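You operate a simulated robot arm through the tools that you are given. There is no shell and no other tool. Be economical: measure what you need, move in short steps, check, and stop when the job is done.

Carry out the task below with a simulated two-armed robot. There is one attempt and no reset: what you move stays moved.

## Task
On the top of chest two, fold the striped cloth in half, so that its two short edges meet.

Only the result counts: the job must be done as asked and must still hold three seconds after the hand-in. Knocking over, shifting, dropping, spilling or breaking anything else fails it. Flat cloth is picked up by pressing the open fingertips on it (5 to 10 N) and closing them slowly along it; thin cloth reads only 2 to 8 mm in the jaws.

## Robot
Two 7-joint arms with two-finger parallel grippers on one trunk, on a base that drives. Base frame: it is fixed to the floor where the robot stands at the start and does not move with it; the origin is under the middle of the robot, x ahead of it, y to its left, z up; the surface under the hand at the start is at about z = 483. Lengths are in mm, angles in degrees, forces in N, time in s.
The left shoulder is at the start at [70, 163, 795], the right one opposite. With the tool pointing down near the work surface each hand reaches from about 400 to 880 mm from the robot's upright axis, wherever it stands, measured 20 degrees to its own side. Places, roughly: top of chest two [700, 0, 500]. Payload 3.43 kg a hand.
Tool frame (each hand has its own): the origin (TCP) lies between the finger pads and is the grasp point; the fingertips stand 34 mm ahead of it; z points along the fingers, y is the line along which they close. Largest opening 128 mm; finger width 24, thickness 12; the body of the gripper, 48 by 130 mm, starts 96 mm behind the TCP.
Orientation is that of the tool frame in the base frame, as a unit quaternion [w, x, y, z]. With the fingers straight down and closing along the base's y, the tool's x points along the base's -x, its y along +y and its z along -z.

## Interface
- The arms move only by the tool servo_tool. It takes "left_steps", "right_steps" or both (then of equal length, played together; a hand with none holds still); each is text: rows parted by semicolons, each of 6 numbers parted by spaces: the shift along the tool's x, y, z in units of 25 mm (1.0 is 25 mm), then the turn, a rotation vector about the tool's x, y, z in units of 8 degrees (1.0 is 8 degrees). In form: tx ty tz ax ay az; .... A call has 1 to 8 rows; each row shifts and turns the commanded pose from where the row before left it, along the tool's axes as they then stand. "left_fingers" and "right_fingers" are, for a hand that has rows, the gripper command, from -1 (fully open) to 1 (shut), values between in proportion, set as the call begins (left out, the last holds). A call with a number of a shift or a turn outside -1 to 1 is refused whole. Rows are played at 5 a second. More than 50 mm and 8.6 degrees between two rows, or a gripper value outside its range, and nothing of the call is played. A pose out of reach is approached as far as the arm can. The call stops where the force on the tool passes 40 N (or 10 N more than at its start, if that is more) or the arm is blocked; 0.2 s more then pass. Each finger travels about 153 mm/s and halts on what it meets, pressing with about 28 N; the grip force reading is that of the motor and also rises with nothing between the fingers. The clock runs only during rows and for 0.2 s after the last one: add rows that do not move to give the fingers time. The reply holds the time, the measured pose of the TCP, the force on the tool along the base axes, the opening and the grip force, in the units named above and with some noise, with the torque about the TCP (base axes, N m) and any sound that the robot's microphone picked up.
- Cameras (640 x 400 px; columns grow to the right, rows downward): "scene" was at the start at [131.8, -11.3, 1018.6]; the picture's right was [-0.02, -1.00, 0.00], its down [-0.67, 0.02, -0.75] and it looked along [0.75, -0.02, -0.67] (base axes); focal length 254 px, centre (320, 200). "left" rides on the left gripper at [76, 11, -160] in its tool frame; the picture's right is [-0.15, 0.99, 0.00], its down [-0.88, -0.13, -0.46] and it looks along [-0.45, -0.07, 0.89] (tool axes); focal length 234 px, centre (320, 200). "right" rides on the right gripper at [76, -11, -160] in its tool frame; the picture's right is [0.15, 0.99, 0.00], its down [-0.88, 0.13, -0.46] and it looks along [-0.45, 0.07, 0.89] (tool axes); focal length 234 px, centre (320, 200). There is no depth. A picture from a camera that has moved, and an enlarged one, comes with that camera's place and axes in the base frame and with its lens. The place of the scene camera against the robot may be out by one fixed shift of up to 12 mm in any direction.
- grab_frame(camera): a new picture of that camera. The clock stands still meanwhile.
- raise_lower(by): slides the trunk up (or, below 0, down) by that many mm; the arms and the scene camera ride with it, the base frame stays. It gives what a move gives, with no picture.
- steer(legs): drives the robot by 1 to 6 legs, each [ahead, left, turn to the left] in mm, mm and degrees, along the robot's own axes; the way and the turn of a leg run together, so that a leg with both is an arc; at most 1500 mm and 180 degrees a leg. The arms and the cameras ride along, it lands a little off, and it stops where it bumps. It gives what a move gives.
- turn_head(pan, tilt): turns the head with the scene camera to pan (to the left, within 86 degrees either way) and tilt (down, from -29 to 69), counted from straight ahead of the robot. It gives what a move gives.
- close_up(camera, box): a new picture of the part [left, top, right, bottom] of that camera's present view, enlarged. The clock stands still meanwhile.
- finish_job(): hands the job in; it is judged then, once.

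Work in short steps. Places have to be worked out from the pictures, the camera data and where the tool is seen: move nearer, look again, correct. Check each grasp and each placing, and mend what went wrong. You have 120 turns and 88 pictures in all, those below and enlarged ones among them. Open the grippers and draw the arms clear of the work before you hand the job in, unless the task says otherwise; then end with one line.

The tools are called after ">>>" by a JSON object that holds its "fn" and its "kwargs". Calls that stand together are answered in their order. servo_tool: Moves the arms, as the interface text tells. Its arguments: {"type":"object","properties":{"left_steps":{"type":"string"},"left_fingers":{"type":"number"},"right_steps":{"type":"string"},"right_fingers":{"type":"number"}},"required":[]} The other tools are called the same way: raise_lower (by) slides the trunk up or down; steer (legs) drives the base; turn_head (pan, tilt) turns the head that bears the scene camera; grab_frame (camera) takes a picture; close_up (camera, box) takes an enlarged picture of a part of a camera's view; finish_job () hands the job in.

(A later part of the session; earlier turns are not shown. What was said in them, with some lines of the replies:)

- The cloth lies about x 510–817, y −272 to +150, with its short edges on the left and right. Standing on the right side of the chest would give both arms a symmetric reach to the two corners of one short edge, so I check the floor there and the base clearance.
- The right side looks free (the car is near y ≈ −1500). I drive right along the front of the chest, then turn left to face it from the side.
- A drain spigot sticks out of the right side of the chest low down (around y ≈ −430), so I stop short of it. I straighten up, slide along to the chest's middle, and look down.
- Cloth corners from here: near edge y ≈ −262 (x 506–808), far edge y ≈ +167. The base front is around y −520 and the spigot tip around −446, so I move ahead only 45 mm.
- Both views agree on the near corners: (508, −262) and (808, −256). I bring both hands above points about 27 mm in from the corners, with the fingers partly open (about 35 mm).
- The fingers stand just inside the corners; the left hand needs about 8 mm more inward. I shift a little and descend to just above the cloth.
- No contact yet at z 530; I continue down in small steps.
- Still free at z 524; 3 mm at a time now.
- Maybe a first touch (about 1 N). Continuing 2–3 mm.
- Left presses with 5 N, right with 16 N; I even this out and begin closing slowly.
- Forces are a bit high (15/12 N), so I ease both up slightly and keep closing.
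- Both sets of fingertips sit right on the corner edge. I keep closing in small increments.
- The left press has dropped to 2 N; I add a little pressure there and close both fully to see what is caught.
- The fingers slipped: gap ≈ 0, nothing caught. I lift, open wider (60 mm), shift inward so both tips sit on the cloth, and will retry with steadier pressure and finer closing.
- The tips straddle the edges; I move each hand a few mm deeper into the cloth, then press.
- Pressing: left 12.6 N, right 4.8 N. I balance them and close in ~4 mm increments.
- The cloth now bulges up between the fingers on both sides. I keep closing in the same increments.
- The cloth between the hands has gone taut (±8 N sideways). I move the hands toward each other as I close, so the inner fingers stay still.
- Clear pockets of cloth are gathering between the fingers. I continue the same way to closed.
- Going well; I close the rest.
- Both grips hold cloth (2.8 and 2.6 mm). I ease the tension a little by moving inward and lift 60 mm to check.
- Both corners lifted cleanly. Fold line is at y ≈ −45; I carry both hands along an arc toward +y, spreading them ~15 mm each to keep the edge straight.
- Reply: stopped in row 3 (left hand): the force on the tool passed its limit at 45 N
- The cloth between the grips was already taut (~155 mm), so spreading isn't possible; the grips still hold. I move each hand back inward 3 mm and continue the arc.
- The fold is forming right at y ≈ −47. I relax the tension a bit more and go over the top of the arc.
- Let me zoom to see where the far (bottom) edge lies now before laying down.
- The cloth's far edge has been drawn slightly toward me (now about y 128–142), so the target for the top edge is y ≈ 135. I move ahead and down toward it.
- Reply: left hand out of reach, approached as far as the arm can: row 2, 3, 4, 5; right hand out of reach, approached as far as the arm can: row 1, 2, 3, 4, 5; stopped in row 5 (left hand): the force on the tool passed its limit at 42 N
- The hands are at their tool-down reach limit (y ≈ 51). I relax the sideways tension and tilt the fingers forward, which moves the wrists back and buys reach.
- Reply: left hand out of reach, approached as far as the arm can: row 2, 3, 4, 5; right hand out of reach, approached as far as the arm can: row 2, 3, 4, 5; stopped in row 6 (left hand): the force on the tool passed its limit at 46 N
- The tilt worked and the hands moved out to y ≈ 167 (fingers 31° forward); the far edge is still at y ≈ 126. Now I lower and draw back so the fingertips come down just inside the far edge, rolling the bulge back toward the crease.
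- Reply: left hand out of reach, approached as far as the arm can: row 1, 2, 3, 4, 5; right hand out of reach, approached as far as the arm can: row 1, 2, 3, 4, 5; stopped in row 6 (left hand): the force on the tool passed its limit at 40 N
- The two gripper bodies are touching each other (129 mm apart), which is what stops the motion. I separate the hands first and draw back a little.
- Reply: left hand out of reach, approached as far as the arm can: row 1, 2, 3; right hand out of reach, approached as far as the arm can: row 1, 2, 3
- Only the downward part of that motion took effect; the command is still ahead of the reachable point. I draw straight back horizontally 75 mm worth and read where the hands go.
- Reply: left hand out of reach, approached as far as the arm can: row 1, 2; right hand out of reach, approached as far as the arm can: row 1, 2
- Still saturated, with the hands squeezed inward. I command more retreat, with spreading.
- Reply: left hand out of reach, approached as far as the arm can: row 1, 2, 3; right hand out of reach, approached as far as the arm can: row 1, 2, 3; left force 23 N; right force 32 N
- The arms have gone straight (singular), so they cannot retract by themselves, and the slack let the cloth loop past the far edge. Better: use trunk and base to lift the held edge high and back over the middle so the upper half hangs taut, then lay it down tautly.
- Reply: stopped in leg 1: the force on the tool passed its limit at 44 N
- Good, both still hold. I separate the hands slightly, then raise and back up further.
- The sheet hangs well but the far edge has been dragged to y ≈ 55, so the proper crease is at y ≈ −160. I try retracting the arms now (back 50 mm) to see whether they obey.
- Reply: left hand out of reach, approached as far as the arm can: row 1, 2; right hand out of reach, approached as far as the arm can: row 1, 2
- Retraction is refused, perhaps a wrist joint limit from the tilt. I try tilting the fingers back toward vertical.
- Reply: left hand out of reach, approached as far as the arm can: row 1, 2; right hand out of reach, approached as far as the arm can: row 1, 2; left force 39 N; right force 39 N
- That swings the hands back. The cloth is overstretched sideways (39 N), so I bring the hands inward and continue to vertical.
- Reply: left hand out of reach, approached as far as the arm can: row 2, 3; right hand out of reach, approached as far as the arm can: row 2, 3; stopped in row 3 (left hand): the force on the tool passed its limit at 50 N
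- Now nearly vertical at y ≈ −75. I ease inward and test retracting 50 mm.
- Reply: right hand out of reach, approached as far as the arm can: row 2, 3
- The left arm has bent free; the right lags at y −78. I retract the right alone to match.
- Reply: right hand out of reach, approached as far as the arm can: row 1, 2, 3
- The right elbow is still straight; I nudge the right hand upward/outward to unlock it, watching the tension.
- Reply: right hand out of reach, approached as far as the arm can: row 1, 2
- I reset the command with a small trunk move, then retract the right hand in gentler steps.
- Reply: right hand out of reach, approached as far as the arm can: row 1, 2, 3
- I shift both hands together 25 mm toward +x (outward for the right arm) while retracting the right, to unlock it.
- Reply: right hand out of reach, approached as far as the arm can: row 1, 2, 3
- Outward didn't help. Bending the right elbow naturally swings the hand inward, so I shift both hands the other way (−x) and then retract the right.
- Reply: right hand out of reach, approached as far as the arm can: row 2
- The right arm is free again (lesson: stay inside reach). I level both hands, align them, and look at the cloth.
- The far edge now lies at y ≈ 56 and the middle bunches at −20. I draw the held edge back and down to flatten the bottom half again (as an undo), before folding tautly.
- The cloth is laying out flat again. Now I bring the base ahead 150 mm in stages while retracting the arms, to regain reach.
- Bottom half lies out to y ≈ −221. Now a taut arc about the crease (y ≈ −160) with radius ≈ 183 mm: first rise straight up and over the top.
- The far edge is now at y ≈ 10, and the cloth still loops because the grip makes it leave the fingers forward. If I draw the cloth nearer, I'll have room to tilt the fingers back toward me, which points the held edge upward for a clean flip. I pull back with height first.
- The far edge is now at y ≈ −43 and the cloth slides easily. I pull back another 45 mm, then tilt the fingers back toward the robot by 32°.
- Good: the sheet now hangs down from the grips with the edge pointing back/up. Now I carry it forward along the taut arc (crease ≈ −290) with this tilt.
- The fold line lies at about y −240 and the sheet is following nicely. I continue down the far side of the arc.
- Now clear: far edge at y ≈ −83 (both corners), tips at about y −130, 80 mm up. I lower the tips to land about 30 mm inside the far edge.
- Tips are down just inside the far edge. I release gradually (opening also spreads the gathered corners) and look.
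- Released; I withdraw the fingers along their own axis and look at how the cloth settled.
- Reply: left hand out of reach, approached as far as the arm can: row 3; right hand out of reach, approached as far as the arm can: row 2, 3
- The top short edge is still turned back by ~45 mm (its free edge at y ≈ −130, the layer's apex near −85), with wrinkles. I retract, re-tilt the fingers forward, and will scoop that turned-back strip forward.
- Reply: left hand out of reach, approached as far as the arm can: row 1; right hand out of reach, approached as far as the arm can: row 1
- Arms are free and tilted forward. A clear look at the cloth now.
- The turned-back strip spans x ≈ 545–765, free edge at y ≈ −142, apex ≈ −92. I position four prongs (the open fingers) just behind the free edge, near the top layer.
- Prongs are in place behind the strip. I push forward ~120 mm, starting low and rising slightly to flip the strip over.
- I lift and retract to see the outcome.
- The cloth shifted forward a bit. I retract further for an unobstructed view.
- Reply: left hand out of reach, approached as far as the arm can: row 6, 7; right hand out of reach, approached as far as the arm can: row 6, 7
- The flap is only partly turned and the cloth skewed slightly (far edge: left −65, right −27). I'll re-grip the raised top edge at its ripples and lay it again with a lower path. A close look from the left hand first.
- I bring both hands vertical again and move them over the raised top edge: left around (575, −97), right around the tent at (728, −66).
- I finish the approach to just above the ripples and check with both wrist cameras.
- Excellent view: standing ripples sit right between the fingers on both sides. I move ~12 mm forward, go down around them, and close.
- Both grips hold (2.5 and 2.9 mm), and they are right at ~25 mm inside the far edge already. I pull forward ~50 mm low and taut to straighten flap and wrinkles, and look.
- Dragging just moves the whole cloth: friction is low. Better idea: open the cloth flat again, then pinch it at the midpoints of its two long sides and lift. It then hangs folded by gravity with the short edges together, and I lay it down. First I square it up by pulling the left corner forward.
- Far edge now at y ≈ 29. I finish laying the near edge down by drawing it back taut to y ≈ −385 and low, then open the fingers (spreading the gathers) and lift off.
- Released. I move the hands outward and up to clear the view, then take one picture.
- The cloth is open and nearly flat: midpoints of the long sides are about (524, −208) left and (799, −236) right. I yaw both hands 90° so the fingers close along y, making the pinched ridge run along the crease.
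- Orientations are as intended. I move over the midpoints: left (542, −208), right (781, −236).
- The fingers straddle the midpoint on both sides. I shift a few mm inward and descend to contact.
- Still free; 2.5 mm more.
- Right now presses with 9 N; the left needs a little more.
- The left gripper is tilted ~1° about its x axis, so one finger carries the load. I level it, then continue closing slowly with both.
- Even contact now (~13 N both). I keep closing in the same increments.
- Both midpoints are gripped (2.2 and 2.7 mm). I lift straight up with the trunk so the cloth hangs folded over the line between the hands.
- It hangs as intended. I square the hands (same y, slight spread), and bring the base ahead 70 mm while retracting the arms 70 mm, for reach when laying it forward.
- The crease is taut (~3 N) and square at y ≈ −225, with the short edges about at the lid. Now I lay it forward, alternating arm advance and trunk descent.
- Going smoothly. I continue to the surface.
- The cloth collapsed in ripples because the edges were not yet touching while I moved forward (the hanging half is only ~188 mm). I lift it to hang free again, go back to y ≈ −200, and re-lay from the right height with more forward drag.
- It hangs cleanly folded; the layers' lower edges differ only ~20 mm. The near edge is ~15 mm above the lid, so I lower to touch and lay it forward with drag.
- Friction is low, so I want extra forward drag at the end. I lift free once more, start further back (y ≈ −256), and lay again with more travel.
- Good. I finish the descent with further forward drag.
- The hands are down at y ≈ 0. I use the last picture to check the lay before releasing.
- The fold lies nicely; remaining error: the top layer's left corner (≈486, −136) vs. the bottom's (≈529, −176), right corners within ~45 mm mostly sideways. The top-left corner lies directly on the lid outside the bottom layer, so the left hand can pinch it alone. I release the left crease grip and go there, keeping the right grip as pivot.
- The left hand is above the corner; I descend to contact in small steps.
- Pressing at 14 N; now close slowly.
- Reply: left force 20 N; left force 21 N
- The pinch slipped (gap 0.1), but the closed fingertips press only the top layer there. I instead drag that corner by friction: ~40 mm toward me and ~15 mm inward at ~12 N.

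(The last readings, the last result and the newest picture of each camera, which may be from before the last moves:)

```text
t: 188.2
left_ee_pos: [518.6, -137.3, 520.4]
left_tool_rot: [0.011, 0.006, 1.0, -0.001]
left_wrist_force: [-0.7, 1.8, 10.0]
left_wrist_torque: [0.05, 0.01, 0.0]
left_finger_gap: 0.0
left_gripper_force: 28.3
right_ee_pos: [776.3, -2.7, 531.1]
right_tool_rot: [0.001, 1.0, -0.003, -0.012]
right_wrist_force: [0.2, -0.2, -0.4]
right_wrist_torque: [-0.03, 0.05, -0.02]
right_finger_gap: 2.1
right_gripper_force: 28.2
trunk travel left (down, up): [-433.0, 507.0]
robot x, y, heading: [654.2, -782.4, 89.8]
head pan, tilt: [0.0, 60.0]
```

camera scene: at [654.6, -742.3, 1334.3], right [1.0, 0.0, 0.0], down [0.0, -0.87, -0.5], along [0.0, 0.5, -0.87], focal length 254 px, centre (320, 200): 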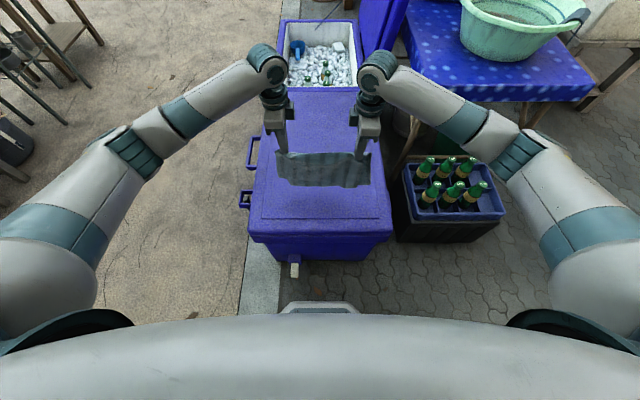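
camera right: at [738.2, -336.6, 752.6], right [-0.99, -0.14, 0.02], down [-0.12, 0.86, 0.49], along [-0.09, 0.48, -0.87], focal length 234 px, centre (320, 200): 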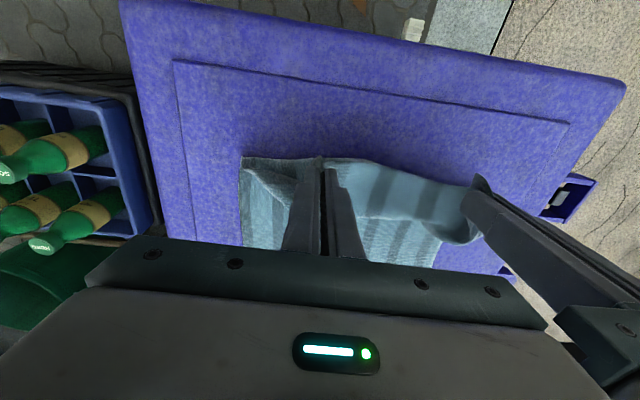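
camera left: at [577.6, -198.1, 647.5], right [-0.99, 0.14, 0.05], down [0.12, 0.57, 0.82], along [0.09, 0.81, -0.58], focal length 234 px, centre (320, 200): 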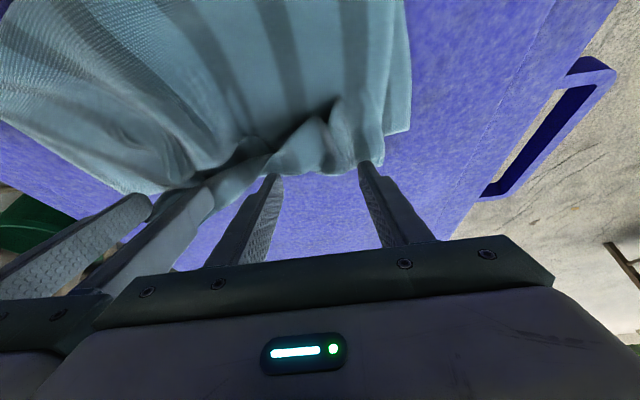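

The drag is done without trouble. I lift the left hand, open the right crease grip, and raise both hands clear.

>>> {"fn": "servo_tool", "kwargs": {"left_steps": "0 0 -0.8 0 0 0;0 0 -0.8 0 0 0;0 0 -0.8 0 0 0;0 0 -0.8 0 0 0;0 0 -0.8 0 0 0", "right_steps": "0 0 0 0 0 0;0 0 0 0 0 0;0 0 -0.6 0 0 0;0 0 -0.8 0 0 0;0 0 -0.8 0 0 0", "right_fingers": 0.3}}

>>> {"fn": "raise_lower", "kwargs": {"by": 100}}

>>> {"fn": "servo_tool", "kwargs": {"left_steps": "1 0 0 0 0 0;1 0 0 0 0 0;1 0 0 0 0 0;0 -0.5 0 0 0 0;0 -0.5 0 0 0 0;0 0 0 0 0 0", "right_steps": "1 0.5 0 0 0 0;1 0.9 0 0 0 0;1 0.9 0 0 0 0;0 0.9 0 0 0 0;0 0.9 0 0 0 0;0 0.9 0 0 0 0", "left_fingers": -0.5, "right_fingers": -0.5}}

```text
t: 189.4
left_ee_pos: [515.9, -136.9, 618.9]
left_tool_rot: [0.009, 0.006, 1.0, 0.0]
left_wrist_force: [0.2, -1.3, -0.1]
left_wrist_torque: [0.02, 0.0, 0.03]
left_finger_gap: 0.0
left_gripper_force: 27.6
right_ee_pos: [774.2, 0.4, 586.1]
right_tool_rot: [0.001, 1.0, -0.003, -0.012]
right_wrist_force: [0.1, -0.3, -0.6]
right_wrist_torque: [-0.02, 0.02, -0.01]
right_finger_gap: 44.9
right_gripper_force: 0.0
trunk travel left (down, up): [-433.0, 507.0]
robot x, y, heading: [656.3, -780.4, 89.5]
head pan, tilt: [0.0, 60.0]
```

```text
t: 190.7
left_ee_pos: [516.7, -136.8, 718.1]
left_tool_rot: [0.01, 0.007, 1.0, -0.002]
left_wrist_force: [-1.0, -0.1, 0.1]
left_wrist_torque: [-0.03, -0.01, 0.0]
left_finger_gap: 0.0
left_gripper_force: 28.4
right_ee_pos: [775.2, 0.3, 683.8]
right_tool_rot: [0.002, 1.0, -0.002, -0.013]
right_wrist_force: [0.1, -0.1, 0.1]
right_wrist_torque: [-0.01, 0.0, 0.04]
right_finger_gap: 44.7
right_gripper_force: 0.1
trunk travel left (down, up): [-533.0, 407.0]
robot x, y, heading: [655.0, -782.2, 89.5]
head pan, tilt: [0.0, 60.0]
```

```text
t: 192.1
left_ee_pos: [442.9, -160.7, 716.1]
left_tool_rot: [0.011, 0.006, 1.0, 0.0]
left_wrist_force: [0.8, -0.2, 0.0]
left_wrist_torque: [-0.01, 0.0, 0.02]
left_finger_gap: 96.0
left_gripper_force: 0.0
right_ee_pos: [847.7, -124.7, 683.2]
right_tool_rot: [0.002, 1.0, -0.003, -0.011]
right_wrist_force: [0.1, -0.6, -0.4]
right_wrist_torque: [-0.01, -0.02, 0.02]
right_finger_gap: 95.8
right_gripper_force: 0.0
trunk travel left (down, up): [-533.0, 407.0]
robot x, y, heading: [653.6, -785.7, 89.8]
head pan, tilt: [0.0, 60.0]
```

Both grippers are open and well above and outside the cloth, and no pictures are left, so I hand the job in.

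>>> {"fn": "finish_job", "kwargs": {}}

```text
The job is handed in.
```

I folded the striped cloth in half on top of chest two, but the short edges may not line up exactly, and I couldn't check the final result. In the last picture, taken before I let go, the left corners were about 59 mm apart and the right corners about 45 mm. After that I dragged the top-left corner about 40 mm toward the matching corner, with no pictures left to see how it ended up. Both grippers are open and clear of the cloth, and I noticed nothing else being knocked or moved.
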